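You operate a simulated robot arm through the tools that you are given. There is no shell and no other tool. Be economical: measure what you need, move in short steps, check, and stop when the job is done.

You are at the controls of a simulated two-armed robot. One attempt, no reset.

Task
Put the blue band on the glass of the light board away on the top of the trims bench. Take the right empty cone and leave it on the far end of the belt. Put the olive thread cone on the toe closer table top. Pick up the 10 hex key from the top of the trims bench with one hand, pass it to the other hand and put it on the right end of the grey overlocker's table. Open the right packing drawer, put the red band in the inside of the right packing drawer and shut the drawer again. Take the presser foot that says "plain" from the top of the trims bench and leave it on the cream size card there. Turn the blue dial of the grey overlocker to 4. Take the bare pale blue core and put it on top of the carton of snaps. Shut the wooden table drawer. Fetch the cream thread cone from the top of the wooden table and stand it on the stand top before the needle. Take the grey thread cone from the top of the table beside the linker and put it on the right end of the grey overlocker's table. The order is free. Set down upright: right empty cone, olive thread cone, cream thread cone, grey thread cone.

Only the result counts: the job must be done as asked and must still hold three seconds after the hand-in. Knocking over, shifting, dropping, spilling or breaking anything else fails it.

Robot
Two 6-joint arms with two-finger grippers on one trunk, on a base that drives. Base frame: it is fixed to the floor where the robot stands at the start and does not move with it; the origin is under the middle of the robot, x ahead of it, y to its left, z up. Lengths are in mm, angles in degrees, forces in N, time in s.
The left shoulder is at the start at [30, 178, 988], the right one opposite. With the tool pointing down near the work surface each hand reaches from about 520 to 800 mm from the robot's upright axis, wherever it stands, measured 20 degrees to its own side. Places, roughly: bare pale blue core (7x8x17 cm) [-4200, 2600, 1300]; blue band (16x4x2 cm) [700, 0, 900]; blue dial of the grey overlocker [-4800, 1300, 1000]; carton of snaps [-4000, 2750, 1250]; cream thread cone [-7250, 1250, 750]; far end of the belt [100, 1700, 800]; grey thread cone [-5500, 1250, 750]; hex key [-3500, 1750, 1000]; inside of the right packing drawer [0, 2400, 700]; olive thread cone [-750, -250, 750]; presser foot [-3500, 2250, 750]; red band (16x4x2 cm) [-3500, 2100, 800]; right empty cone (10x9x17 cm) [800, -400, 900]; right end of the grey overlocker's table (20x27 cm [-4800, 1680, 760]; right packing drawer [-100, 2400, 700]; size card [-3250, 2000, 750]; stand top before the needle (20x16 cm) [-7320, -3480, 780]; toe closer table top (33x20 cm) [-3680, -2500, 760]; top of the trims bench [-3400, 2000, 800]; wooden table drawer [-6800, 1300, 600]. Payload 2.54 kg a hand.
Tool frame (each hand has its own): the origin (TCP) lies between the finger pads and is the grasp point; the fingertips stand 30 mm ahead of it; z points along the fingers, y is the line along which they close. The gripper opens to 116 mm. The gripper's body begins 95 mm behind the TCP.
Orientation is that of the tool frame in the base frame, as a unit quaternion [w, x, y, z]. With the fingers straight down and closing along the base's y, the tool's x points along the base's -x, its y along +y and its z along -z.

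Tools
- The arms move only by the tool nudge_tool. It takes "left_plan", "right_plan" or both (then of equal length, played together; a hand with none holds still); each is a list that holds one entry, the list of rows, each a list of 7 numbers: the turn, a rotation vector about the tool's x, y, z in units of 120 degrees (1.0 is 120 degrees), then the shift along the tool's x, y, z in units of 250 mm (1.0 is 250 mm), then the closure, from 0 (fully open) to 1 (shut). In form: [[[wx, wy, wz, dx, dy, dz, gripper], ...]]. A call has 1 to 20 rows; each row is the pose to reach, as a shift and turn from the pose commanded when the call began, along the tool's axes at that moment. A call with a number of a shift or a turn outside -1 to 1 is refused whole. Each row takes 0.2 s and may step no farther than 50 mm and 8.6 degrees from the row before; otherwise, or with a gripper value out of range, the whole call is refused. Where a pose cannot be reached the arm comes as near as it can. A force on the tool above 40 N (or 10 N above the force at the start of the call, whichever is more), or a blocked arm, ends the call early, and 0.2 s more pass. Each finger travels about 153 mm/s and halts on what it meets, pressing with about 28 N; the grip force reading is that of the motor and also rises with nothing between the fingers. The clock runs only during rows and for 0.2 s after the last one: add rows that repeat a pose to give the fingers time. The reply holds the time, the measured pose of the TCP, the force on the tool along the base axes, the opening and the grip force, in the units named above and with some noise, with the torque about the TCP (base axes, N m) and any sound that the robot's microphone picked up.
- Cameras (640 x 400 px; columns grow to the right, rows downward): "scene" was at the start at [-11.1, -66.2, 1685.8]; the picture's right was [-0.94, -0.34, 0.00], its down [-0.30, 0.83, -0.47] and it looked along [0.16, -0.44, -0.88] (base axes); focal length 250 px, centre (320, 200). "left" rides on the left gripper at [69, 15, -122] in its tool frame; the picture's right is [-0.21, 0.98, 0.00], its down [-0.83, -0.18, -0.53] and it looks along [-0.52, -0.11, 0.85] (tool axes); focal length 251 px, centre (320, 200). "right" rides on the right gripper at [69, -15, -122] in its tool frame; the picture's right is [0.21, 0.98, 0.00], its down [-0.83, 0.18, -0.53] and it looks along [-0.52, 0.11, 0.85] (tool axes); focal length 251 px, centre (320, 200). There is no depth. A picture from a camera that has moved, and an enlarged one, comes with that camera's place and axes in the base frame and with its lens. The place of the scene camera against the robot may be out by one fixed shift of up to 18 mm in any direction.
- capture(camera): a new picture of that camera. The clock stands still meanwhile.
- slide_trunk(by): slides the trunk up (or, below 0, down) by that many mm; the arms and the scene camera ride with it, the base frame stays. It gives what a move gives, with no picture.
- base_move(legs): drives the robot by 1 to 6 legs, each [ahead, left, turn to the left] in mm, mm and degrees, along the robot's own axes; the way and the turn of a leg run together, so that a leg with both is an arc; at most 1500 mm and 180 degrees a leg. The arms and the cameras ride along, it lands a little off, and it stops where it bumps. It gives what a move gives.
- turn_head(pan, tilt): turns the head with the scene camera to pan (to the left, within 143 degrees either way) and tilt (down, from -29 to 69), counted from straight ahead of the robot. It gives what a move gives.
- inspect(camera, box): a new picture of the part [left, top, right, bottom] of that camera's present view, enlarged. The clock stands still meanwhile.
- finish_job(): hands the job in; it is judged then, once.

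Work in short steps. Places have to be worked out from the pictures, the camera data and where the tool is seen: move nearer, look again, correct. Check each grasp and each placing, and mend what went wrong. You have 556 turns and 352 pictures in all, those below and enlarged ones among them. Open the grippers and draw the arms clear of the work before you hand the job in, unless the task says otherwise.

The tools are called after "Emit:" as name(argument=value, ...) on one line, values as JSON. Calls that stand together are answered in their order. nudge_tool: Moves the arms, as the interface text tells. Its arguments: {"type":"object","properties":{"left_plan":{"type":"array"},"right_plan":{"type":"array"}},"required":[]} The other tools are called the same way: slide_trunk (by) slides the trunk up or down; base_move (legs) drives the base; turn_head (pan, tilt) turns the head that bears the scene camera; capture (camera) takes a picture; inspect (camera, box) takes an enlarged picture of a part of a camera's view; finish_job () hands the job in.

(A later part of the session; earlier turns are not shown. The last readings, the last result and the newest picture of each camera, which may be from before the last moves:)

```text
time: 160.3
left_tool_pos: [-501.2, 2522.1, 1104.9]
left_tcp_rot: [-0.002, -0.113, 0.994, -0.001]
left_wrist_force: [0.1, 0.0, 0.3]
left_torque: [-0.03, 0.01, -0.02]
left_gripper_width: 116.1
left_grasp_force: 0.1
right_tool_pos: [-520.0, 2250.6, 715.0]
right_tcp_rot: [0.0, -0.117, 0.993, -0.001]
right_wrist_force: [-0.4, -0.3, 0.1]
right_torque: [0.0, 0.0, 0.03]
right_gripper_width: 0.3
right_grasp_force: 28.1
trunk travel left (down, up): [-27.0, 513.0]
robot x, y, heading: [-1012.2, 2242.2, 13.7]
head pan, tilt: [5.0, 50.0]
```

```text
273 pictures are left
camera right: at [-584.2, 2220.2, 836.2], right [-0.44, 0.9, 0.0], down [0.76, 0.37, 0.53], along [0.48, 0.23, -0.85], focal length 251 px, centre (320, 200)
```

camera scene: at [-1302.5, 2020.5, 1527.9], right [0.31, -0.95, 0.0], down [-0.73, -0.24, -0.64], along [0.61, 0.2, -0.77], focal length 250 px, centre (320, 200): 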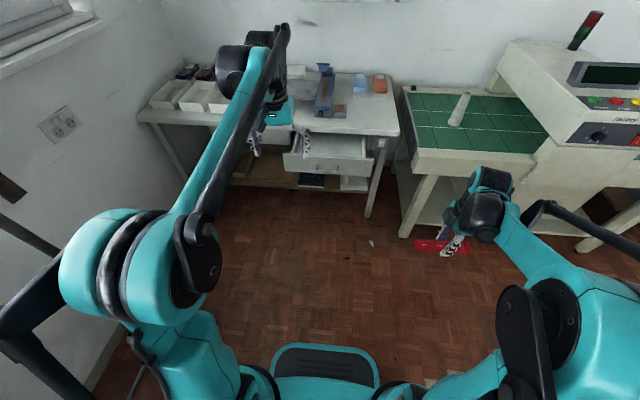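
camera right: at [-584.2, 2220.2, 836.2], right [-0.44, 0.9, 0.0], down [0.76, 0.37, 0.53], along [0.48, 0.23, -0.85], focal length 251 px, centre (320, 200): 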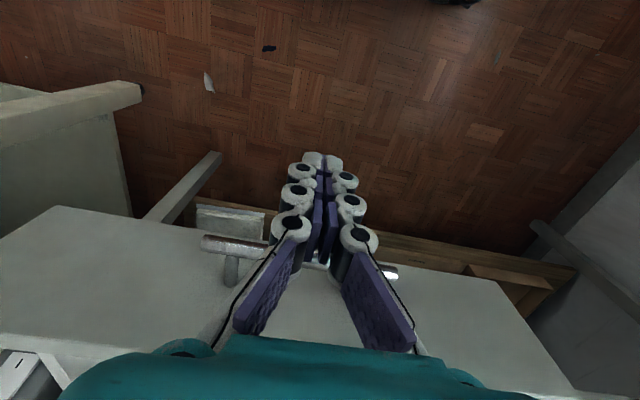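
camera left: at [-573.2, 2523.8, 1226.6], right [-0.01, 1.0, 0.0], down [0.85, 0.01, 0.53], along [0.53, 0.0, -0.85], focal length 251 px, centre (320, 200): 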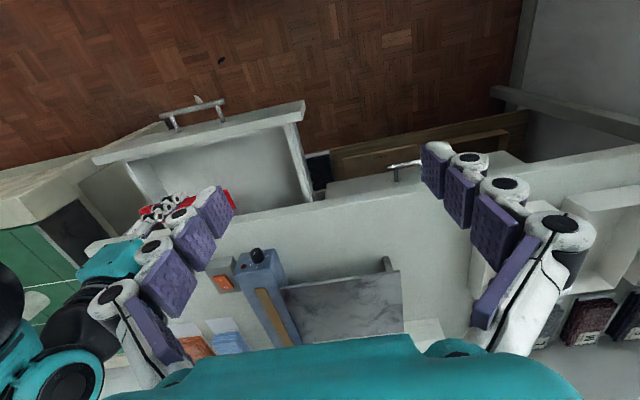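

In front of the bar. Push the drawer shut by moving the hand ahead.

Emit:
nudge_tool(right_plan=[[[0, 0, 0, -0.08, 0, 0, 1], [0, 0, 0, -0.16, 0, 0, 1], [0, 0, 0, -0.24, 0, 0, 1], [0, 0, 0, -0.32, 0, 0, 1], [0, 0, 0, -0.4, 0, 0, 1], [0, 0, 0, -0.48, 0, 0, 1], [0, 0, 0, -0.56, 0, 0, 1], [0, 0, 0, -0.64, 0, 0, 1], [0, 0, 0, -0.72, 0, 0, 1], [0, 0, 0, -0.8, 0, 0, 1], [0, 0, 0, -0.86, 0, 0, 1], [0, 0, 0, -0.92, 0, 0, 1], [0, 0, 0, -0.96, 0, 0, 1], [0, 0, 0, -0.98, 0, 0, 1], [0, 0, 0, -1.0, 0, 0, 1]]])

Emit:
capture(camera="right")

Emit:
capture(camera="left")

```text
time: 163.6
left_tool_pos: [-502.5, 2522.7, 1104.9]
left_tcp_rot: [-0.002, -0.114, 0.994, -0.001]
left_wrist_force: [-0.7, -0.2, 0.5]
left_torque: [0.02, 0.01, 0.0]
left_gripper_width: 115.9
left_grasp_force: 0.1
right_tool_pos: [-277.0, 2310.2, 713.8]
right_tcp_rot: [0.0, -0.117, 0.993, -0.001]
right_wrist_force: [0.4, 0.7, -0.4]
right_torque: [-0.02, 0.01, 0.02]
right_gripper_width: 0.0
right_grasp_force: 28.6
trunk travel left (down, up): [-27.0, 513.0]
robot x, y, heading: [-1012.6, 2238.9, 13.5]
head pan, tilt: [5.0, 50.0]
```

```text
272 pictures are left
camera right: at [-341.0, 2278.9, 836.3], right [-0.44, 0.9, 0.0], down [0.76, 0.37, 0.53], along [0.48, 0.23, -0.85], focal length 251 px, centre (320, 200)
```

right: 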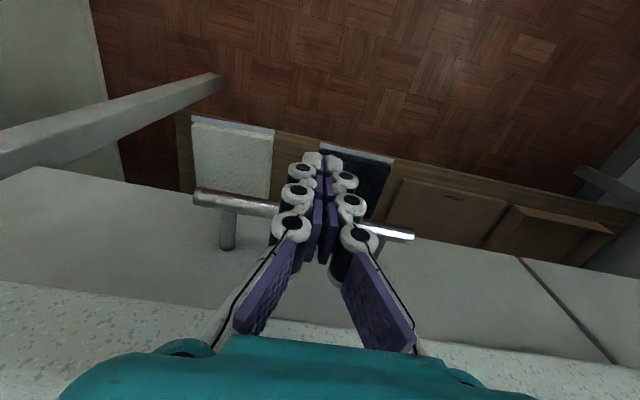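

```text
271 pictures are left
camera left: at [-573.8, 2523.2, 1226.9], right [-0.01, 1.0, 0.0], down [0.85, 0.01, 0.53], along [0.53, 0.0, -0.85], focal length 251 px, centre (320, 200)
```

left: 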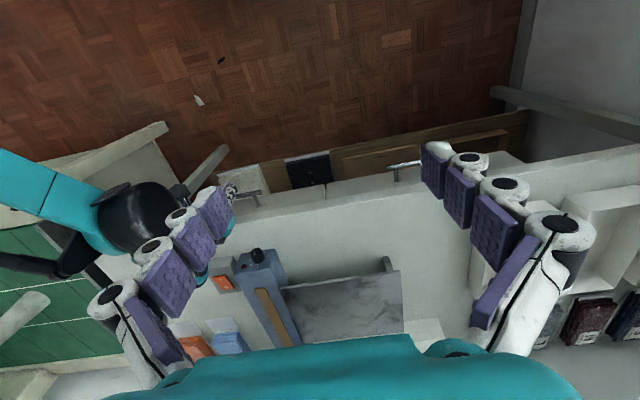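

Nearly closed; push a few more mm until the force rises.

Emit:
nudge_tool(right_plan=[[[0, 0, 0, -0.02, 0, 0, 1], [0, 0, 0, -0.04, 0, 0, 1], [0, 0, 0, -0.06, 0, 0, 1], [0, 0, 0, -0.08, 0, 0, 1]]])

Emit:
capture(camera="right")

```text
time: 164.4
left_tool_pos: [-503.8, 2522.1, 1105.6]
left_tcp_rot: [-0.001, -0.112, 0.994, -0.002]
left_wrist_force: [0.3, 0.3, -0.8]
left_torque: [-0.03, 0.0, 0.02]
left_gripper_width: 115.9
left_grasp_force: 0.1
right_tool_pos: [-268.7, 2312.3, 714.8]
right_tcp_rot: [-0.007, -0.118, 0.993, -0.002]
right_wrist_force: [-9.3, -3.7, -0.7]
right_torque: [-0.09, 0.07, 0.02]
right_gripper_width: 5.8
right_grasp_force: 28.3
trunk travel left (down, up): [-27.0, 513.0]
robot x, y, heading: [-1011.3, 2236.6, 13.5]
head pan, tilt: [5.0, 50.0]
stopped in row 4 (right hand): the force on the tool passed its limit at 48 N (the readings are from after the stop); the commanded pose is now the measured one
```

```text
270 pictures are left
camera right: at [-330.9, 2281.5, 837.3], right [-0.44, 0.9, 0.0], down [0.77, 0.37, 0.52], along [0.47, 0.23, -0.85], focal length 251 px, centre (320, 200)
```

right: 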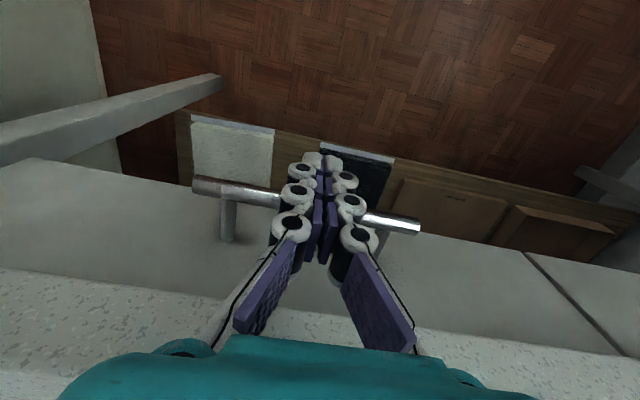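

Drawer is shut. Withdraw the hand, and raise the trunk back.

Emit:
nudge_tool(right_plan=[[[0, 0, 0, 0.1, 0, 0, 1], [0, 0, 0, 0.25, 0, 0, 0.8], [0, 0, 0, 0.4, 0, -0.05, 0.4], [0, 0, 0, 0.55, -0.05, -0.15, 0], [0, 0, 0, 0.7, -0.12, -0.3, 0], [0, 0, 0, 0.8, -0.2, -0.45, 0], [0, 0, 0, 0.8, -0.3, -0.6, 0]]])

Emit:
base_move(legs=[[-250, 0, 0]])

Emit:
slide_trunk(by=173)

Emit:
capture(camera="scene")

```text
refused: row 5 steps farther than a row can; nothing moved
```

```text
time: 166.2
left_tool_pos: [-749.5, 2465.5, 1106.4]
left_tcp_rot: [-0.002, -0.115, 0.993, -0.001]
left_wrist_force: [0.0, -0.4, 0.0]
left_torque: [-0.07, -0.02, 0.04]
left_gripper_width: 116.1
left_grasp_force: 0.1
right_tool_pos: [-512.3, 2257.2, 714.4]
right_tcp_rot: [-0.006, -0.119, 0.993, -0.001]
right_wrist_force: [-0.6, 0.3, 0.3]
right_torque: [0.04, -0.02, 0.01]
right_gripper_width: 0.1
right_grasp_force: 28.8
trunk travel left (down, up): [-27.0, 513.0]
robot x, y, heading: [-1259.3, 2179.9, 13.6]
head pan, tilt: [5.0, 50.0]
```

```text
time: 168.1
left_tool_pos: [-749.1, 2466.2, 1278.8]
left_tcp_rot: [-0.002, -0.116, 0.993, -0.002]
left_wrist_force: [-0.2, 0.7, -0.4]
left_torque: [0.0, -0.01, 0.0]
left_gripper_width: 115.9
left_grasp_force: 0.0
right_tool_pos: [-512.6, 2257.3, 886.4]
right_tcp_rot: [-0.005, -0.12, 0.993, -0.002]
right_wrist_force: [0.3, -0.7, -0.7]
right_torque: [-0.03, 0.01, 0.03]
right_gripper_width: 0.2
right_grasp_force: 28.3
trunk travel left (down, up): [-200.0, 340.0]
robot x, y, heading: [-1256.9, 2181.2, 13.8]
head pan, tilt: [5.0, 50.0]
```

```text
269 pictures are left
camera scene: at [-1216.7, 2193.0, 1700.7], right [0.32, -0.95, 0.0], down [-0.73, -0.25, -0.64], along [0.61, 0.21, -0.77], focal length 250 px, centre (320, 200)
```

scene: 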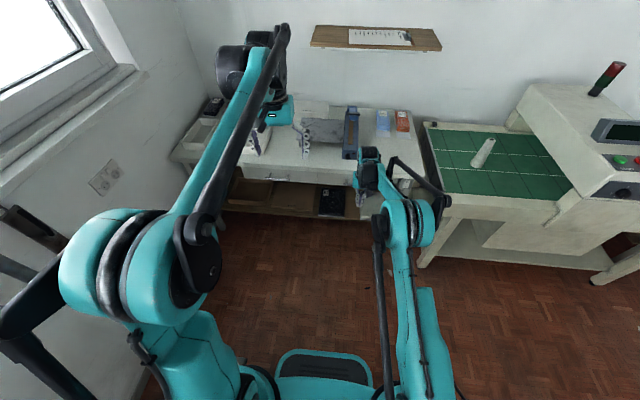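

Fold both arms for driving.

Emit:
nudge_tool(right_plan=[[[0, 0, 0, 0.1, -0.08, -0.08, 1], [0, 0, 0, 0.2, -0.16, -0.16, 0.8], [0, 0, 0, 0.3, -0.24, -0.24, 0.4], [0, 0, 0, 0.4, -0.32, -0.32, 0], [0, 0, 0, 0.5, -0.4, -0.4, 0], [0, 0, 0, 0.6, -0.48, -0.48, 0], [0, 0, 0, 0.7, -0.56, -0.56, 0], [0, 0, 0, 0.8, -0.64, -0.64, 0], [0, 0, 0, 0.9, -0.72, -0.72, 0], [0, 0, 0, 1, -0.8, -0.8, 0]]], left_plan=[[[0, 0, 0, 0.043, 0.04, 0.075, 0], [0, 0, 0, 0.086, 0.08, 0.15, 0], [0, 0, 0, 0.129, 0.12, 0.225, 0], [0, 0, 0, 0.172, 0.16, 0.3, 0], [0, 0, 0, 0.215, 0.2, 0.375, 0], [0, 0, 0, 0.258, 0.24, 0.45, 0], [0, 0, 0, 0.3, 0.28, 0.525, 0], [0, 0, 0, 0.344, 0.32, 0.6, 0], [0, 0, 0, 0.387, 0.36, 0.675, 0], [0, 0, 0, 0.43, 0.4, 0.75, 0]]])

Emit:
turn_head(pan=-100, tilt=25)

Emit:
capture(camera="scene")

```text
time: 170.3
left_tool_pos: [-877.0, 2537.6, 1092.0]
left_tcp_rot: [-0.002, -0.114, 0.993, -0.002]
left_wrist_force: [0.1, -0.2, -0.5]
left_torque: [0.01, -0.03, 0.03]
left_gripper_width: 115.9
left_grasp_force: 0.1
right_tool_pos: [-706.6, 2003.6, 1091.8]
right_tcp_rot: [-0.005, -0.12, 0.993, -0.002]
right_wrist_force: [-1.1, 0.0, -0.6]
right_torque: [-0.03, -0.03, 0.0]
right_gripper_width: 115.8
right_grasp_force: 0.0
trunk travel left (down, up): [-200.0, 340.0]
robot x, y, heading: [-1258.3, 2179.8, 13.6]
head pan, tilt: [5.0, 50.0]
```

```text
time: 172.2
left_tool_pos: [-876.1, 2538.7, 1089.4]
left_tcp_rot: [-0.001, -0.115, 0.993, -0.001]
left_wrist_force: [0.8, -0.2, 0.1]
left_torque: [0.0, -0.02, -0.02]
left_gripper_width: 116.2
left_grasp_force: 0.1
right_tool_pos: [-705.1, 2005.0, 1090.5]
right_tcp_rot: [-0.006, -0.119, 0.993, -0.001]
right_wrist_force: [-0.6, -0.5, 0.5]
right_torque: [-0.01, -0.01, 0.02]
right_gripper_width: 116.0
right_grasp_force: 0.1
trunk travel left (down, up): [-200.0, 340.0]
robot x, y, heading: [-1255.1, 2182.1, 13.6]
head pan, tilt: [-100.0, 25.0]
```

```text
268 pictures are left
camera scene: at [-1284.0, 2076.3, 1738.4], right [-1.0, -0.07, 0.0], down [-0.03, 0.42, -0.91], along [0.06, -0.9, -0.42], focal length 250 px, centre (320, 200)
```

scene: 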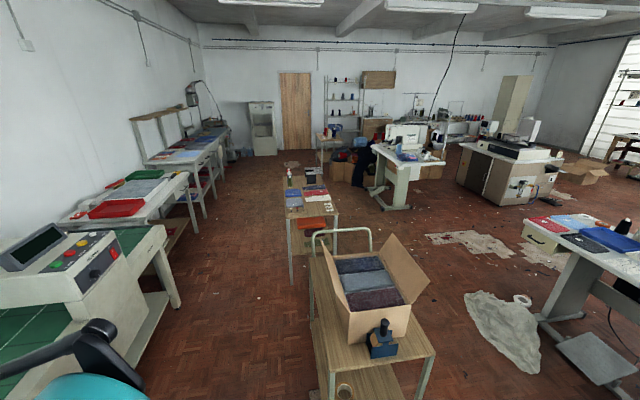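

I drive to the aisle between conveyor and the cutting table, turned along it, and stop beside the cone table.

Emit:
base_move(legs=[[340, -320, 0], [0, 0, -90], [1500, 0, 0], [500, 0, 0]])

Emit:
turn_head(pan=-60, tilt=45)

Emit:
capture(camera="scene")

```text
time: 188.2
left_tool_pos: [-50.6, -357.6, 1090.2]
left_tcp_rot: [-0.003, 0.629, 0.777, 0.001]
left_wrist_force: [-0.2, -0.4, 0.1]
left_torque: [-0.01, 0.02, 0.01]
left_gripper_width: 116.0
left_grasp_force: 0.0
right_tool_pos: [-587.5, -518.4, 1090.3]
right_tcp_rot: [-0.005, 0.626, 0.779, 0.003]
right_wrist_force: [-1.3, -0.7, -0.6]
right_torque: [0.0, -0.01, 0.03]
right_gripper_width: 116.0
right_grasp_force: 0.0
trunk travel left (down, up): [-200.0, 340.0]
robot x, y, heading: [-399.5, 31.3, -77.4]
head pan, tilt: [-100.0, 25.0]
```

```text
time: 189.3
left_tool_pos: [-52.3, -356.3, 1091.8]
left_tcp_rot: [-0.002, 0.629, 0.777, 0.001]
left_wrist_force: [-0.1, 0.5, -0.3]
left_torque: [-0.03, 0.0, 0.0]
left_gripper_width: 116.1
left_grasp_force: 0.0
right_tool_pos: [-588.2, -516.3, 1090.4]
right_tcp_rot: [-0.005, 0.626, 0.78, 0.004]
right_wrist_force: [-0.3, -0.2, 0.9]
right_torque: [0.0, -0.01, 0.03]
right_gripper_width: 116.1
right_grasp_force: 0.2
trunk travel left (down, up): [-200.0, 340.0]
robot x, y, heading: [-399.4, 31.7, -77.3]
head pan, tilt: [-60.0, 45.0]
```

```text
267 pictures are left
camera scene: at [-470.1, 0.9, 1707.8], right [-0.68, 0.74, 0.0], down [0.52, 0.48, -0.71], along [-0.52, -0.48, -0.71], focal length 250 px, centre (320, 200)
```

scene: 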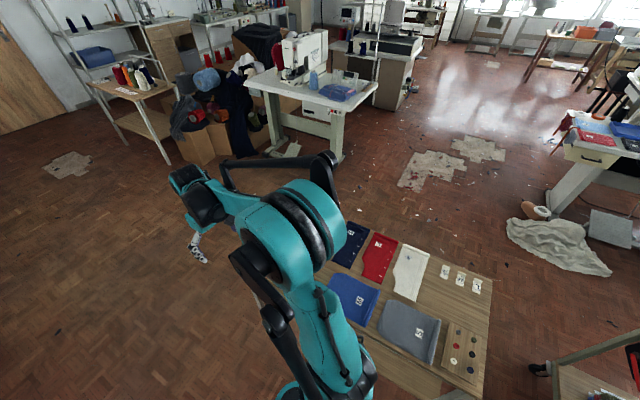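

The arm hides the cones; turn right to face the table.

Emit:
base_move(legs=[[0, 0, -89], [0, 200, 0]])

Emit:
turn_head(pan=0, tilt=55)

Emit:
capture(camera="scene")

Emit:
capture(camera="left")

```text
time: 194.6
left_tool_pos: [-725.3, -525.3, 1090.8]
left_tcp_rot: [-0.002, 0.992, 0.123, 0.001]
left_wrist_force: [0.3, 0.4, -0.1]
left_torque: [0.04, -0.01, -0.02]
left_gripper_width: 115.8
left_grasp_force: 0.0
right_tool_pos: [-905.8, 6.2, 1090.3]
right_tcp_rot: [-0.003, 0.992, 0.127, 0.007]
right_wrist_force: [0.1, -0.8, 0.5]
right_torque: [0.04, 0.0, -0.02]
right_gripper_width: 115.9
right_grasp_force: 0.1
trunk travel left (down, up): [-200.0, 340.0]
robot x, y, heading: [-352.5, -159.0, -165.4]
head pan, tilt: [-60.0, 45.0]
```

```text
time: 195.9
left_tool_pos: [-726.5, -523.8, 1090.5]
left_tcp_rot: [-0.002, 0.992, 0.122, 0.001]
left_wrist_force: [0.2, 0.3, 0.1]
left_torque: [0.03, -0.01, 0.01]
left_gripper_width: 116.1
left_grasp_force: 0.0
right_tool_pos: [-905.9, 8.5, 1090.0]
right_tcp_rot: [-0.001, 0.992, 0.127, 0.006]
right_wrist_force: [-0.4, 0.2, 0.2]
right_torque: [-0.01, 0.0, -0.04]
right_gripper_width: 115.8
right_grasp_force: 0.1
trunk travel left (down, up): [-200.0, 340.0]
robot x, y, heading: [-349.2, -160.6, -165.2]
head pan, tilt: [0.0, 55.0]
```

```text
266 pictures are left
camera scene: at [-394.4, -177.0, 1694.4], right [-0.25, 0.97, 0.0], down [0.79, 0.21, -0.57], along [-0.56, -0.14, -0.82], focal length 250 px, centre (320, 200)
```

scene: 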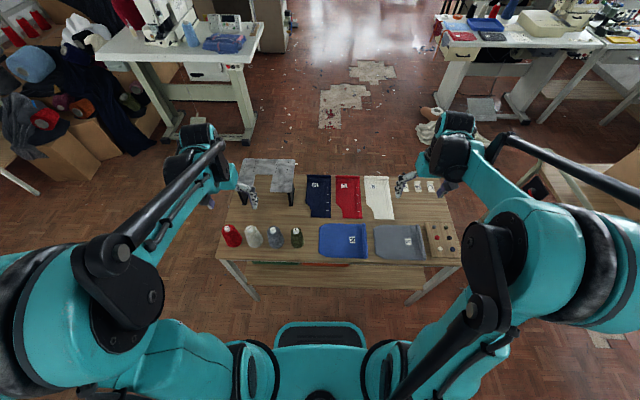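

```text
265 pictures are left
camera left: at [-656.7, -520.8, 1212.5], right [0.03, -1.0, 0.0], down [-0.85, -0.03, 0.53], along [-0.53, -0.01, -0.85], focal length 251 px, centre (320, 200)
```

left: 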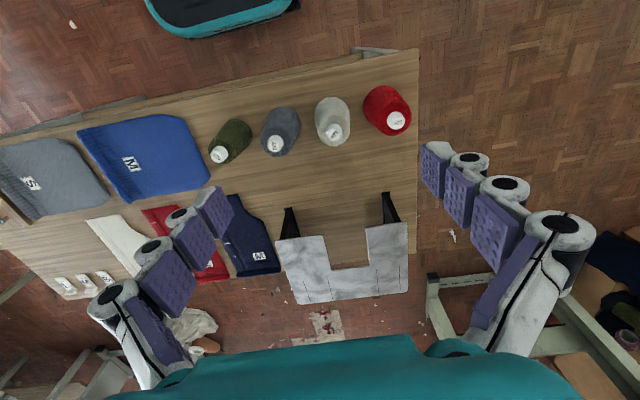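

Olive is the rightmost cone of the row, near (-795,-375). I back off 80 mm and bring the left hand above it with a 90° turn, so the fingers straddle it front-to-back.

Emit:
base_move(legs=[[-80, 0, 0]])

Emit:
nudge_tool(left_plan=[[[0, 0, 0.068, -0.04, -0.06, 0, 0], [0, 0, 0.136, -0.08, -0.12, 0, 0], [0, 0, 0.205, -0.12, -0.18, 0, 0], [0, 0, 0.273, -0.16, -0.24, 0, 0], [0, 0, 0.341, -0.2, -0.3, 0, 0], [0, 0, 0.409, -0.24, -0.36, 0, 0], [0, 0, 0.477, -0.28, -0.42, 0, 0], [0, 0, 0.545, -0.32, -0.48, 0, 0], [0, 0, 0.614, -0.36, -0.54, 0, 0], [0, 0, 0.682, -0.4, -0.6, 0, 0], [0, 0, 0.75, -0.432, -0.648, 0, 0]]])

Emit:
capture(camera="left")

```text
time: 197.0
left_tool_pos: [-649.0, -502.4, 1091.5]
left_tcp_rot: [-0.001, 0.992, 0.123, 0.001]
left_wrist_force: [0.2, 0.5, -0.4]
left_torque: [-0.05, 0.05, -0.01]
left_gripper_width: 116.2
left_grasp_force: 0.1
right_tool_pos: [-828.8, 27.7, 1089.9]
right_tcp_rot: [0.0, 0.992, 0.128, 0.005]
right_wrist_force: [1.3, -0.6, -0.4]
right_torque: [0.0, 0.05, -0.03]
right_gripper_width: 116.1
right_grasp_force: 0.0
trunk travel left (down, up): [-200.0, 340.0]
robot x, y, heading: [-272.4, -137.5, -165.4]
head pan, tilt: [0.0, 55.0]
```

```text
time: 199.4
left_tool_pos: [-794.0, -373.4, 1090.9]
left_tcp_rot: [-0.002, 0.788, -0.616, 0.0]
left_wrist_force: [-0.3, -0.4, -0.2]
left_torque: [0.0, -0.04, -0.02]
left_gripper_width: 116.1
left_grasp_force: 0.1
right_tool_pos: [-830.5, 27.0, 1089.6]
right_tcp_rot: [-0.002, 0.992, 0.127, 0.007]
right_wrist_force: [0.6, 0.0, 0.6]
right_torque: [0.03, -0.01, -0.02]
right_gripper_width: 115.8
right_grasp_force: 0.1
trunk travel left (down, up): [-200.0, 340.0]
robot x, y, heading: [-272.2, -140.3, -165.4]
head pan, tilt: [0.0, 55.0]
```

```text
264 pictures are left
camera left: at [-794.6, -443.0, 1211.8], right [-1.0, -0.03, 0.0], down [-0.03, 0.84, 0.54], along [-0.01, 0.54, -0.84], focal length 251 px, centre (320, 200)
```

left: 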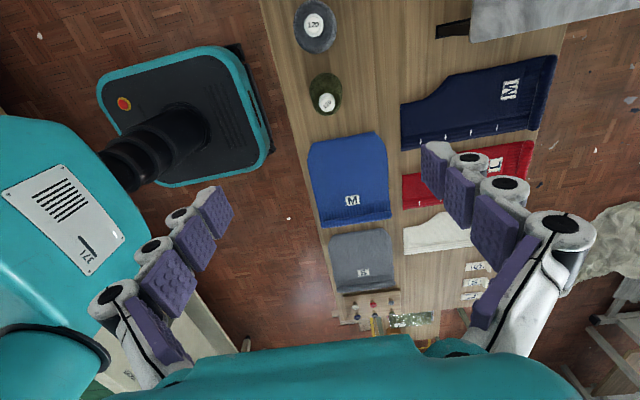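

Olive top located at (-800,-374,864). Lower to just above it and check.

Emit:
nudge_tool(left_plan=[[[0, 0, 0, 0, 0.026, 0.18, 0], [0, 0, 0, 0, 0.026, 0.36, 0], [0, 0, 0, 0, 0.026, 0.54, 0], [0, 0, 0, 0, 0.026, 0.72, 0]]])

Emit:
capture(camera="left")

```text
time: 200.4
left_tool_pos: [-801.5, -374.8, 911.0]
left_tcp_rot: [-0.003, 0.789, -0.615, 0.001]
left_wrist_force: [-0.2, 0.5, 0.4]
left_torque: [-0.01, -0.01, -0.01]
left_gripper_width: 115.8
left_grasp_force: 0.1
right_tool_pos: [-830.1, 27.1, 1088.7]
right_tcp_rot: [-0.001, 0.992, 0.128, 0.006]
right_wrist_force: [0.1, -0.1, 0.2]
right_torque: [0.04, 0.0, -0.02]
right_gripper_width: 116.1
right_grasp_force: 0.0
trunk travel left (down, up): [-200.0, 340.0]
robot x, y, heading: [-272.4, -141.5, -165.2]
head pan, tilt: [0.0, 55.0]
```

```text
263 pictures are left
camera left: at [-801.0, -445.4, 1031.7], right [-1.0, -0.03, 0.0], down [-0.03, 0.84, 0.54], along [-0.01, 0.54, -0.84], focal length 251 px, centre (320, 200)
```

left: 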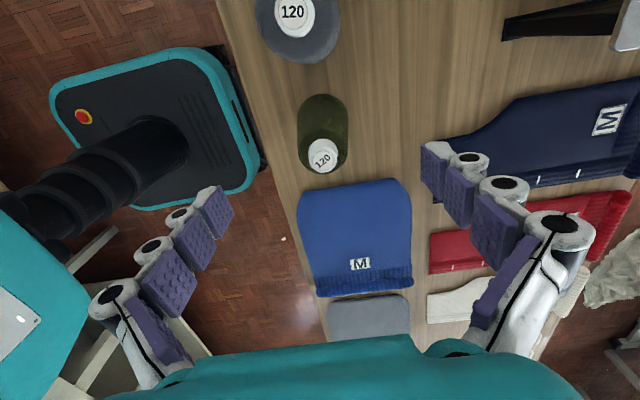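

Centred. Lower around the cone and close.

Emit:
nudge_tool(left_plan=[[[0, 0, 0, 0, 0.006, 0.12, 0], [0, 0, 0, 0, 0.006, 0.24, 0], [0, 0, 0, 0, 0.006, 0.36, 0], [0, 0, 0, 0, 0.006, 0.36, 0.4], [0, 0, 0, 0, 0.006, 0.36, 0.8], [0, 0, 0, 0, 0.006, 0.36, 1], [0, 0, 0, 0, 0.006, 0.36, 1]]])

Emit:
capture(camera="left")

```text
time: 202.0
left_tool_pos: [-801.7, -376.2, 822.1]
left_tcp_rot: [-0.002, 0.789, -0.614, 0.001]
left_wrist_force: [0.6, 0.8, 2.8]
left_torque: [0.02, -0.08, 0.01]
left_gripper_width: 47.0
left_grasp_force: 28.3
right_tool_pos: [-830.3, 27.6, 1089.6]
right_tcp_rot: [-0.002, 0.992, 0.129, 0.005]
right_wrist_force: [-1.1, 0.7, 0.7]
right_torque: [0.02, 0.01, 0.0]
right_gripper_width: 115.9
right_grasp_force: 0.0
trunk travel left (down, up): [-200.0, 340.0]
robot x, y, heading: [-277.7, -140.6, -165.4]
head pan, tilt: [0.0, 55.0]
```

```text
262 pictures are left
camera left: at [-802.2, -445.7, 942.7], right [-1.0, -0.03, 0.0], down [-0.03, 0.84, 0.54], along [-0.01, 0.54, -0.84], focal length 251 px, centre (320, 200)
```

left: 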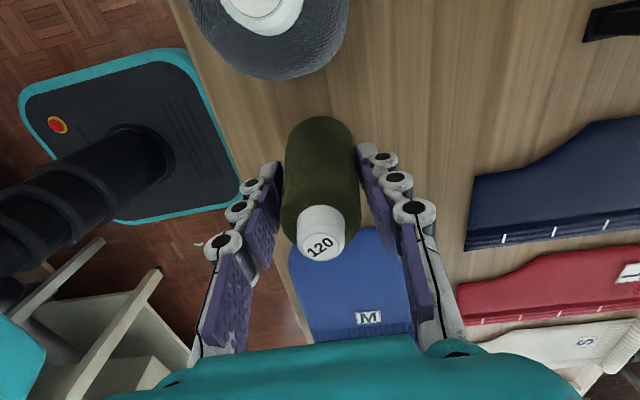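

Gripped (47 mm). Lift straight up.

Emit:
nudge_tool(left_plan=[[[0, 0, 0, 0, 0, -0.06, 1], [0, 0, 0, 0, 0, -0.2, 1], [0, 0, 0, 0, 0, -0.4, 1], [0, 0, 0, 0, 0, -0.6, 1], [0, 0, 0, 0, 0, -0.8, 1], [0, 0, 0, 0, 0, -1.0, 1]]])

Emit:
capture(camera="left")

```text
time: 203.4
left_tool_pos: [-801.0, -375.2, 1071.0]
left_tcp_rot: [-0.002, 0.789, -0.614, 0.0]
left_wrist_force: [-0.4, -1.0, -0.2]
left_torque: [0.0, 0.04, 0.0]
left_gripper_width: 47.1
left_grasp_force: 28.4
right_tool_pos: [-828.4, 27.5, 1091.6]
right_tcp_rot: [-0.002, 0.992, 0.128, 0.005]
right_wrist_force: [0.0, -1.6, 0.7]
right_torque: [0.0, 0.04, 0.01]
right_gripper_width: 116.1
right_grasp_force: 0.0
trunk travel left (down, up): [-200.0, 340.0]
robot x, y, heading: [-274.2, -140.7, -165.2]
head pan, tilt: [0.0, 55.0]
```

```text
261 pictures are left
camera left: at [-800.6, -445.1, 1192.1], right [-1.0, -0.03, 0.0], down [-0.03, 0.84, 0.54], along [-0.01, 0.54, -0.84], focal length 251 px, centre (320, 200)
```

left: 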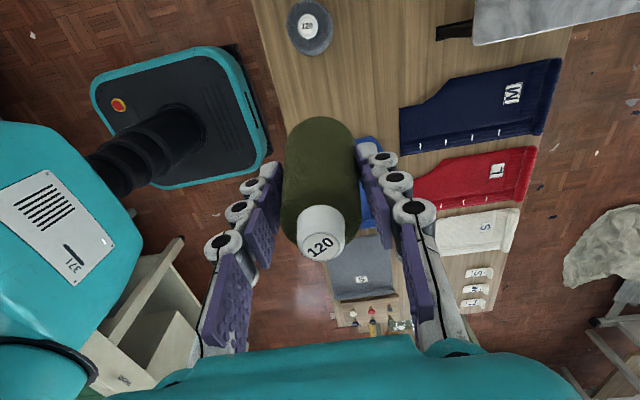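

Olive cone held. Tuck the arm, then drive around the south end of the table and west toward the toe closer.

Emit:
nudge_tool(left_plan=[[[0, 0, 0, 0.13, -0.08, -0.02, 1], [0, 0, 0, 0.26, -0.16, -0.04, 1], [0, 0, 0, 0.39, -0.24, -0.06, 1], [0, 0, 0, 0.52, -0.32, -0.08, 1], [0, 0, 0, 0.65, -0.4, -0.1, 1], [0, 0, 0, 0.75, -0.48, -0.12, 1]]])

Emit:
base_move(legs=[[0, 1000, 0], [0, 0, -14.7], [1400, 0, 0]])

Emit:
turn_head(pan=20, tilt=22)

Emit:
capture(camera="scene")

```text
time: 204.8
left_tool_pos: [-638.7, -527.6, 1100.3]
left_tcp_rot: [-0.002, 0.788, -0.615, 0.0]
left_wrist_force: [-0.2, -0.2, -0.3]
left_torque: [-0.01, 0.02, -0.01]
left_gripper_width: 47.0
left_grasp_force: 28.3
right_tool_pos: [-829.1, 27.1, 1089.9]
right_tcp_rot: [-0.001, 0.992, 0.128, 0.005]
right_wrist_force: [0.3, 0.3, 0.5]
right_torque: [0.01, 0.01, 0.01]
right_gripper_width: 116.1
right_grasp_force: 0.0
trunk travel left (down, up): [-200.0, 340.0]
robot x, y, heading: [-273.5, -142.8, -165.3]
head pan, tilt: [0.0, 55.0]
```

```text
time: 217.7
left_tool_pos: [-1891.9, -1390.5, 1100.8]
left_tcp_rot: [0.003, -0.698, 0.716, -0.002]
left_wrist_force: [0.1, 0.1, -1.1]
left_torque: [-0.02, 0.0, -0.04]
left_gripper_width: 46.6
left_grasp_force: 28.1
right_tool_pos: [-1924.8, -806.0, 1089.6]
right_tcp_rot: [-0.001, 1.0, -0.008, 0.007]
right_wrist_force: [1.1, -0.2, 0.6]
right_torque: [-0.03, 0.03, -0.01]
right_gripper_width: 116.1
right_grasp_force: 0.1
trunk travel left (down, up): [-200.0, 340.0]
robot x, y, heading: [-1434.9, -1113.7, 178.9]
head pan, tilt: [0.0, 55.0]
```

```text
time: 218.6
left_tool_pos: [-1892.6, -1391.5, 1101.5]
left_tcp_rot: [0.003, -0.698, 0.716, -0.001]
left_wrist_force: [-0.4, 0.0, 0.1]
left_torque: [0.01, -0.01, 0.02]
left_gripper_width: 46.3
left_grasp_force: 28.7
right_tool_pos: [-1925.2, -805.7, 1089.4]
right_tcp_rot: [0.0, 1.0, -0.008, 0.007]
right_wrist_force: [-0.3, -0.7, -0.8]
right_torque: [-0.02, -0.03, -0.01]
right_gripper_width: 115.9
right_grasp_force: 0.1
trunk travel left (down, up): [-200.0, 340.0]
robot x, y, heading: [-1433.4, -1117.3, 179.1]
head pan, tilt: [20.0, 22.0]
```

```text
260 pictures are left
camera scene: at [-1495.9, -1153.0, 1743.1], right [-0.33, 0.95, 0.0], down [0.36, 0.12, -0.93], along [-0.88, -0.3, -0.38], focal length 250 px, centre (320, 200)
```

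scene: 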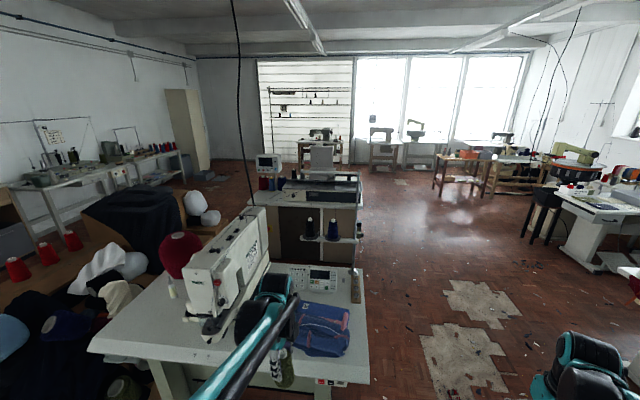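

The white sewing table is closer than thought; the toe closer is the cabinet machine behind it. I shift north, then drive west past the white table and look.

Emit:
base_move(legs=[[0, -380, 0], [1450, 0, 0]])

Emit:
turn_head(pan=60, tilt=28)

Emit:
capture(camera="scene")

```text
time: 227.9
left_tool_pos: [-3367.0, -941.3, 1101.1]
left_tcp_rot: [0.002, -0.686, 0.728, -0.001]
left_wrist_force: [0.1, 0.5, -0.9]
left_torque: [0.0, -0.01, 0.06]
left_gripper_width: 46.7
left_grasp_force: 28.1
right_tool_pos: [-3379.7, -355.6, 1091.2]
right_tcp_rot: [0.0, 1.0, -0.025, 0.007]
right_wrist_force: [-0.2, -0.6, -0.6]
right_torque: [0.01, -0.02, -0.01]
right_gripper_width: 116.0
right_grasp_force: 0.1
trunk travel left (down, up): [-200.0, 340.0]
robot x, y, heading: [-2898.1, -681.8, 177.4]
head pan, tilt: [20.0, 22.0]
```

```text
time: 229.0
left_tool_pos: [-3366.0, -942.6, 1101.2]
left_tcp_rot: [0.002, -0.685, 0.728, -0.001]
left_wrist_force: [0.0, 0.8, -1.0]
left_torque: [0.01, 0.02, 0.0]
left_gripper_width: 46.7
left_grasp_force: 27.4
right_tool_pos: [-3378.8, -355.9, 1090.9]
right_tcp_rot: [-0.001, 1.0, -0.026, 0.006]
right_wrist_force: [0.1, 0.1, 0.8]
right_torque: [-0.03, -0.02, 0.01]
right_gripper_width: 116.1
right_grasp_force: 0.0
trunk travel left (down, up): [-200.0, 340.0]
robot x, y, heading: [-2905.1, -686.2, 177.3]
head pan, tilt: [60.0, 28.0]
```

```text
259 pictures are left
camera scene: at [-2922.9, -767.6, 1733.6], right [-0.84, 0.54, 0.0], down [0.26, 0.39, -0.88], along [-0.48, -0.74, -0.47], focal length 250 px, centre (320, 200)
```

scene: 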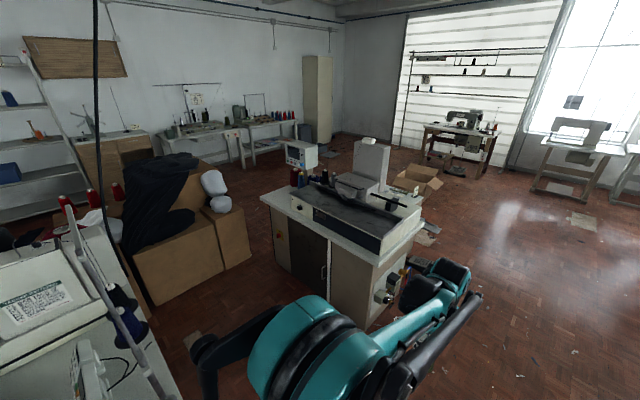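

The toe closer's cabinet front runs from (-3514,-2571) to (-3763,-1488). I raise the trunk, and drive down the gap between it and the white table, then turn to face it.

Emit:
slide_trunk(by=150)

Emit:
base_move(legs=[[0, 0, 106], [565, -490, 0], [900, 0, 0]])

Emit:
turn_head(pan=-60, tilt=35)

Emit:
capture(camera="scene")

Emit:
turn_head(pan=0, tilt=35)

Emit:
capture(camera="scene")

```text
time: 230.8
left_tool_pos: [-3366.4, -942.1, 1250.6]
left_tcp_rot: [0.002, -0.686, 0.728, 0.0]
left_wrist_force: [0.1, -0.4, -1.0]
left_torque: [0.0, 0.0, 0.03]
left_gripper_width: 46.8
left_grasp_force: 27.6
right_tool_pos: [-3379.0, -355.2, 1239.7]
right_tcp_rot: [0.0, 1.0, -0.026, 0.006]
right_wrist_force: [0.0, 0.2, -0.1]
right_torque: [0.0, 0.02, 0.01]
right_gripper_width: 116.1
right_grasp_force: 0.0
trunk travel left (down, up): [-350.0, 190.0]
robot x, y, heading: [-2900.9, -685.4, 176.7]
head pan, tilt: [60.0, 28.0]
```

```text
time: 237.5
left_tool_pos: [-2672.2, -1354.1, 1249.8]
left_tcp_rot: [-0.006, 0.994, 0.11, 0.003]
left_wrist_force: [-0.2, -1.0, -0.6]
left_torque: [0.04, 0.03, 0.03]
left_gripper_width: 46.2
left_grasp_force: 28.4
right_tool_pos: [-3238.1, -1529.9, 1239.4]
right_tcp_rot: [-0.006, 0.623, 0.782, 0.003]
right_wrist_force: [0.2, -0.7, -0.5]
right_torque: [0.01, 0.07, 0.03]
right_gripper_width: 116.3
right_grasp_force: 0.2
trunk travel left (down, up): [-350.0, 190.0]
robot x, y, heading: [-3055.9, -977.5, -76.8]
head pan, tilt: [60.0, 28.0]
stopped in leg 2: the force on the tool passed its limit at 127 N (the readings are from after the stop); the commanded pose is now the measured one
```

```text
time: 239.5
left_tool_pos: [-2673.2, -1353.1, 1249.8]
left_tcp_rot: [-0.006, 0.994, 0.11, 0.003]
left_wrist_force: [3.8, 2.6, -0.4]
left_torque: [-0.43, 0.62, -0.1]
left_gripper_width: 46.4
left_grasp_force: 27.7
right_tool_pos: [-3237.6, -1528.7, 1241.4]
right_tcp_rot: [-0.006, 0.623, 0.782, 0.001]
right_wrist_force: [0.1, 0.2, 0.2]
right_torque: [-0.03, 0.03, 0.01]
right_gripper_width: 116.1
right_grasp_force: 0.0
trunk travel left (down, up): [-350.0, 190.0]
robot x, y, heading: [-3053.0, -980.9, -77.3]
head pan, tilt: [-60.0, 35.0]
```

```text
258 pictures are left
camera scene: at [-3127.4, -1015.4, 1872.7], right [-0.68, 0.73, 0.0], down [0.42, 0.39, -0.82], along [-0.6, -0.56, -0.57], focal length 250 px, centre (320, 200)
```

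scene: 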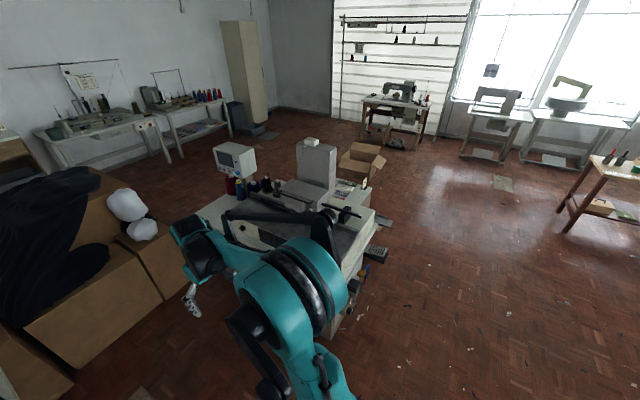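

```text
time: 240.8
left_tool_pos: [-2672.8, -1351.7, 1250.7]
left_tcp_rot: [-0.006, 0.994, 0.11, 0.002]
left_wrist_force: [3.4, 3.8, -1.3]
left_torque: [-0.44, 0.54, -0.09]
left_gripper_width: 46.3
left_grasp_force: 27.6
right_tool_pos: [-3238.7, -1528.2, 1240.1]
right_tcp_rot: [-0.006, 0.623, 0.782, 0.003]
right_wrist_force: [0.1, -0.1, 1.1]
right_torque: [0.03, 0.0, -0.03]
right_gripper_width: 116.1
right_grasp_force: 0.1
trunk travel left (down, up): [-350.0, 190.0]
robot x, y, heading: [-3055.7, -980.4, -77.3]
head pan, tilt: [0.0, 35.0]
```

```text
257 pictures are left
camera scene: at [-3043.3, -1041.3, 1872.6], right [-0.97, -0.22, 0.0], down [-0.13, 0.56, -0.82], along [0.18, -0.8, -0.57], focal length 250 px, centre (320, 200)
```

scene: 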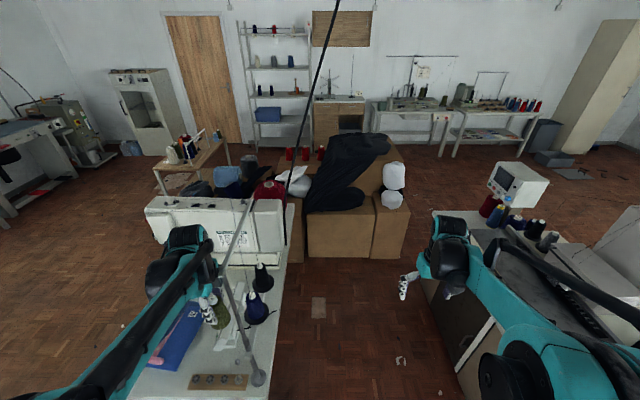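

The left hand touched the thread stand on the white table. I back away at once and inspect.

Emit:
base_move(legs=[[-120, 0, 0]])

Emit:
capture(camera="scene")

Emit:
capture(camera="left")

```text
time: 242.1
left_tool_pos: [-2700.3, -1233.9, 1249.2]
left_tcp_rot: [-0.006, 0.994, 0.111, 0.003]
left_wrist_force: [0.3, 0.4, -0.3]
left_torque: [0.01, -0.02, -0.01]
left_gripper_width: 46.1
left_grasp_force: 27.5
right_tool_pos: [-3265.1, -1411.1, 1239.5]
right_tcp_rot: [-0.005, 0.622, 0.783, 0.004]
right_wrist_force: [0.2, 0.2, 0.5]
right_torque: [-0.02, 0.01, -0.05]
right_gripper_width: 116.1
right_grasp_force: 0.1
trunk travel left (down, up): [-350.0, 190.0]
robot x, y, heading: [-3082.3, -863.1, -77.1]
head pan, tilt: [0.0, 35.0]
```

```text
256 pictures are left
camera scene: at [-3071.4, -923.6, 1872.6], right [-0.97, -0.23, 0.0], down [-0.13, 0.56, -0.82], along [0.18, -0.8, -0.57], focal length 250 px, centre (320, 200)
```

scene: 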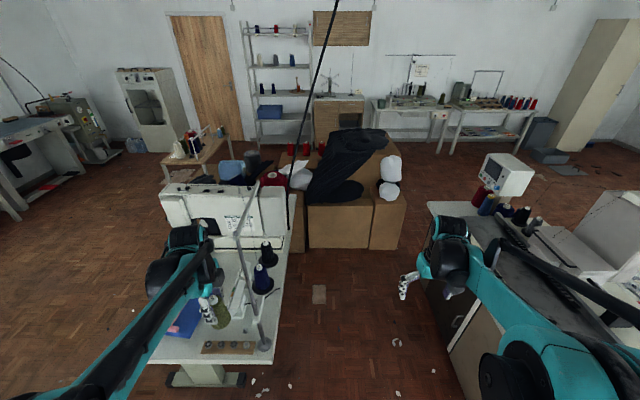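

```text
255 pictures are left
camera left: at [-2631.3, -1234.4, 1372.2], right [0.01, -1.0, -0.01], down [-0.85, -0.01, 0.53], along [-0.53, 0.01, -0.85], focal length 251 px, centre (320, 200)
```

left: 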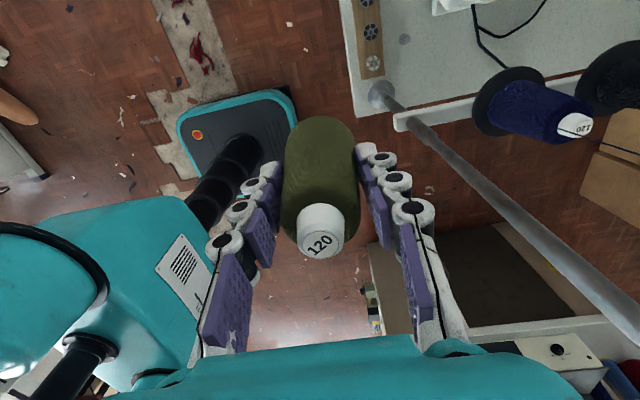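

Stand looks upright and unharmed. I shift right (west) first, well clear, then drive down the gap.

Emit:
base_move(legs=[[30, -320, 0.6], [700, 0, 0]])

Emit:
capture(camera="scene")

```text
time: 247.7
left_tool_pos: [-2833.2, -2019.5, 1250.6]
left_tcp_rot: [-0.006, 0.993, 0.117, 0.003]
left_wrist_force: [0.0, -0.6, -1.0]
left_torque: [0.01, -0.02, 0.02]
left_gripper_width: 46.1
left_grasp_force: 27.6
right_tool_pos: [-3395.3, -2204.4, 1239.7]
right_tcp_rot: [-0.005, 0.618, 0.786, 0.002]
right_wrist_force: [-0.4, -0.3, -0.4]
right_torque: [0.0, 0.03, -0.01]
right_gripper_width: 116.0
right_grasp_force: 0.1
trunk travel left (down, up): [-350.0, 190.0]
robot x, y, heading: [-3213.7, -1650.6, -76.4]
head pan, tilt: [0.0, 35.0]
```

```text
254 pictures are left
camera scene: at [-3207.1, -1713.9, 1872.6], right [-0.97, -0.24, 0.0], down [-0.14, 0.56, -0.82], along [0.19, -0.8, -0.57], focal length 250 px, centre (320, 200)
```

scene: 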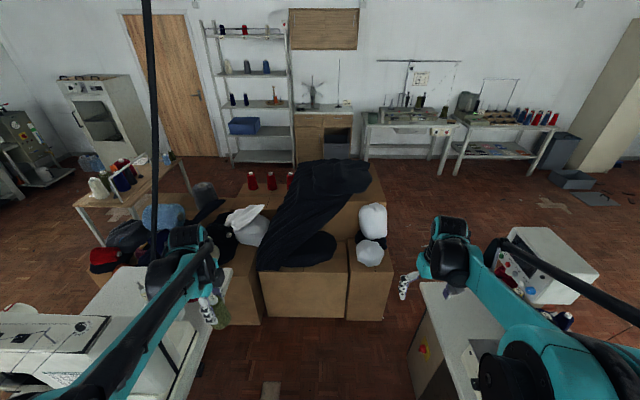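

Clear. Drive on 600 mm, then turn right to face the cabinet's left end.

Emit:
base_move(legs=[[600, 0, 0], [0, 0, -90]])

Emit:
turn_head(pan=5, tilt=50)

Emit:
capture(camera="scene")

Emit:
capture(camera="left")

```text
time: 254.9
left_tool_pos: [-3451.1, -2618.0, 1250.3]
left_tcp_rot: [-0.002, 0.779, -0.627, 0.006]
left_wrist_force: [0.2, 0.9, -0.5]
left_torque: [0.01, 0.0, 0.01]
left_gripper_width: 45.7
left_grasp_force: 27.8
right_tool_pos: [-3623.4, -2052.7, 1239.9]
right_tcp_rot: [-0.002, 0.994, 0.11, 0.006]
right_wrist_force: [-0.2, 0.4, 0.2]
right_torque: [-0.02, 0.03, 0.01]
right_gripper_width: 115.9
right_grasp_force: 0.0
trunk travel left (down, up): [-350.0, 190.0]
robot x, y, heading: [-3077.4, -2238.2, -167.3]
head pan, tilt: [0.0, 35.0]
```

```text
time: 255.7
left_tool_pos: [-3451.7, -2617.5, 1250.9]
left_tcp_rot: [-0.002, 0.779, -0.627, 0.006]
left_wrist_force: [0.1, -0.1, -0.5]
left_torque: [0.0, -0.01, 0.0]
left_gripper_width: 45.6
left_grasp_force: 28.0
right_tool_pos: [-3624.4, -2052.5, 1240.6]
right_tcp_rot: [-0.002, 0.994, 0.109, 0.006]
right_wrist_force: [0.5, -0.6, -0.6]
right_torque: [-0.01, -0.01, 0.0]
right_gripper_width: 116.2
right_grasp_force: 0.1
trunk travel left (down, up): [-350.0, 190.0]
robot x, y, heading: [-3073.9, -2241.3, -167.6]
head pan, tilt: [5.0, 50.0]
```

```text
253 pictures are left
camera scene: at [-3123.0, -2261.9, 1850.9], right [-0.3, 0.95, 0.0], down [0.73, 0.23, -0.64], along [-0.61, -0.19, -0.77], focal length 250 px, centre (320, 200)
```

scene: 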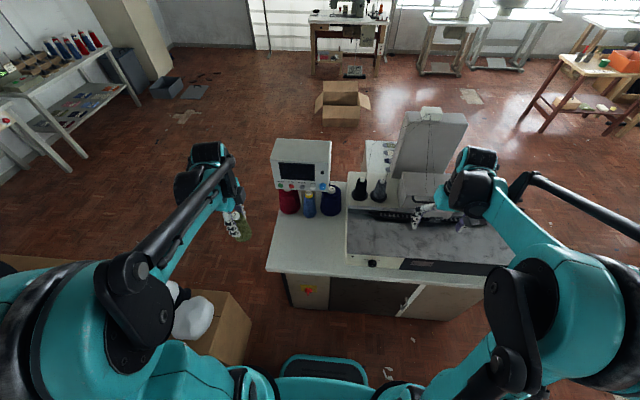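

```text
252 pictures are left
camera left: at [-3454.0, -2686.6, 1372.3], right [-1.0, 0.0, -0.01], down [0.0, 0.85, 0.53], along [0.01, 0.53, -0.85], focal length 251 px, centre (320, 200)
```

left: 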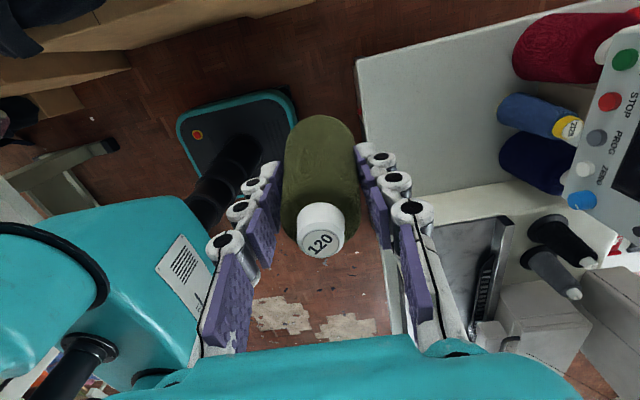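

Free patch confirmed at ≈(-3690,-2500). Move the left hand over it and draw the right hand back.

Emit:
nudge_tool(left_plan=[[[0, 0, 0, -0.09, 0.11, 0, 1], [0, 0, 0, -0.18, 0.23, 0, 1], [0, 0, 0, -0.27, 0.35, 0, 1], [0, 0, 0, -0.36, 0.47, 0, 1], [0, 0, 0, -0.45, 0.59, 0, 1], [0, 0, 0, -0.56, 0.71, 0, 1], [0, 0, 0, -0.66, 0.828, 0, 1]]], right_plan=[[[0, 0, 0, 0.1, 0, 0, 0], [0, 0, 0, 0.2, 0, 0, 0], [0, 0, 0, 0.3, 0, 0, 0], [0, 0, 0, 0.4, -0.05, 0, 0], [0, 0, 0, 0.5, -0.1, 0, 0], [0, 0, 0, 0.6, -0.15, 0, 0], [0, 0, 0, 0.7, -0.2, 0, 0]]])

Emit:
capture(camera="left")

Emit:
capture(camera="scene")

```text
time: 257.3
left_tool_pos: [-3688.7, -2499.7, 1246.0]
left_tcp_rot: [-0.002, 0.779, -0.627, 0.005]
left_wrist_force: [-0.5, -0.3, -1.3]
left_torque: [0.03, -0.04, -0.01]
left_gripper_width: 45.7
left_grasp_force: 27.8
right_tool_pos: [-3464.3, -1963.0, 1243.0]
right_tcp_rot: [-0.002, 0.994, 0.109, 0.007]
right_wrist_force: [0.9, 0.4, 0.3]
right_torque: [-0.01, -0.02, 0.03]
right_gripper_width: 116.1
right_grasp_force: 0.1
trunk travel left (down, up): [-350.0, 190.0]
robot x, y, heading: [-3076.3, -2237.7, -167.3]
head pan, tilt: [5.0, 50.0]
```

```text
251 pictures are left
camera left: at [-3691.2, -2568.9, 1368.0], right [-1.0, 0.0, -0.01], down [-0.01, 0.85, 0.53], along [0.01, 0.53, -0.85], focal length 251 px, centre (320, 200)
```

left: 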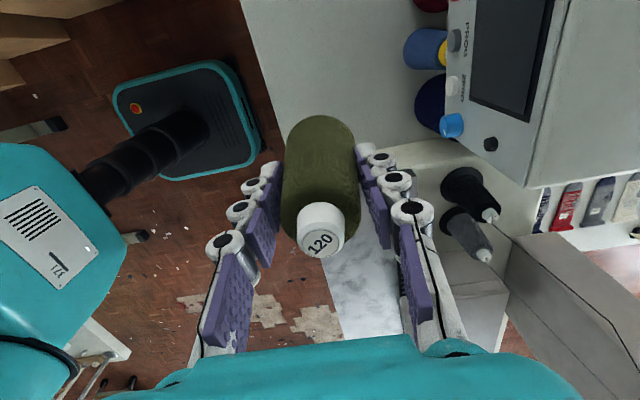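

```text
250 pictures are left
camera scene: at [-3123.8, -2260.8, 1850.8], right [-0.3, 0.95, 0.0], down [0.73, 0.23, -0.64], along [-0.61, -0.19, -0.77], focal length 250 px, centre (320, 200)
```

scene: 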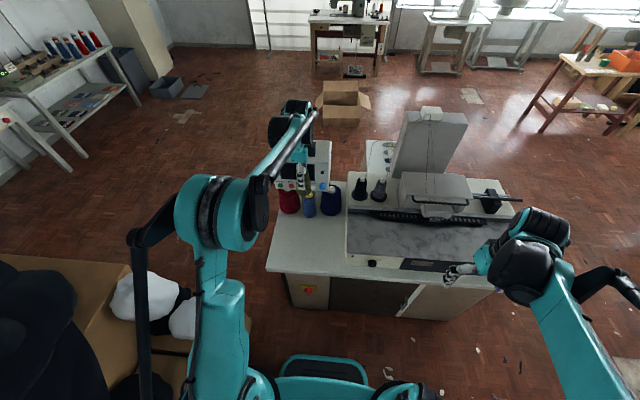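

Clear of the control box and cones. Lower the hand 250 mm, then check.

Emit:
nudge_tool(left_plan=[[[0, 0, 0, 0, 0, 0.18, 1], [0, 0, 0, 0, 0, 0.36, 1], [0, 0, 0, 0, 0, 0.54, 1], [0, 0, 0, 0, 0, 0.72, 1], [0, 0, 0, 0, 0, 0.9, 1], [0, 0, 0, 0, 0, 1.0, 1]]])

Emit:
capture(camera="left")

Emit:
inspect(camera="scene", box=[200, 130, 440, 280])

```text
time: 258.7
left_tool_pos: [-3686.3, -2500.8, 995.4]
left_tcp_rot: [-0.001, 0.779, -0.627, 0.007]
left_wrist_force: [-0.5, 0.7, -0.4]
left_torque: [0.01, 0.0, 0.02]
left_gripper_width: 45.7
left_grasp_force: 27.7
right_tool_pos: [-3463.1, -1964.1, 1242.8]
right_tcp_rot: [-0.001, 0.994, 0.11, 0.006]
right_wrist_force: [0.0, 0.3, 0.4]
right_torque: [0.03, -0.03, 0.02]
right_gripper_width: 115.9
right_grasp_force: 0.1
trunk travel left (down, up): [-350.0, 190.0]
robot x, y, heading: [-3074.1, -2238.0, -167.3]
head pan, tilt: [5.0, 50.0]
```

```text
249 pictures are left
camera left: at [-3688.9, -2570.6, 1117.0], right [-1.0, 0.0, -0.01], down [0.0, 0.85, 0.53], along [0.01, 0.53, -0.85], focal length 251 px, centre (320, 200)
```

left: 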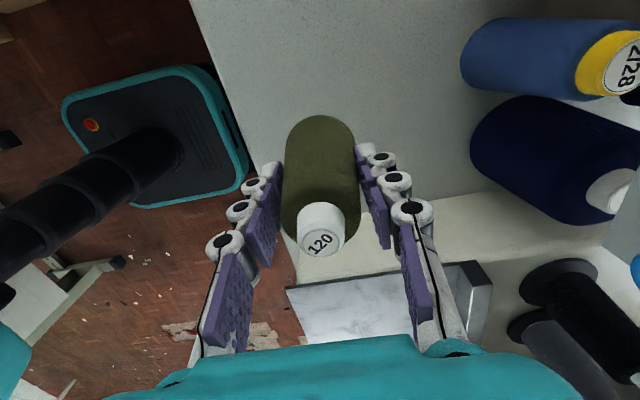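

```text
2.67 times, centred on (320, 205) of scene
camera zoom: at [-3123.6, -2262.0, 1850.9], right [-0.3, 0.95, 0.0], down [0.73, 0.23, -0.64], along [-0.61, -0.19, -0.77], focal length 666 px, centre (320, 187)
```

zoom: 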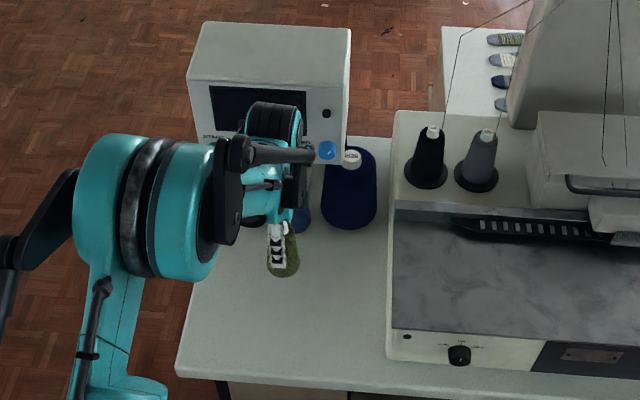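

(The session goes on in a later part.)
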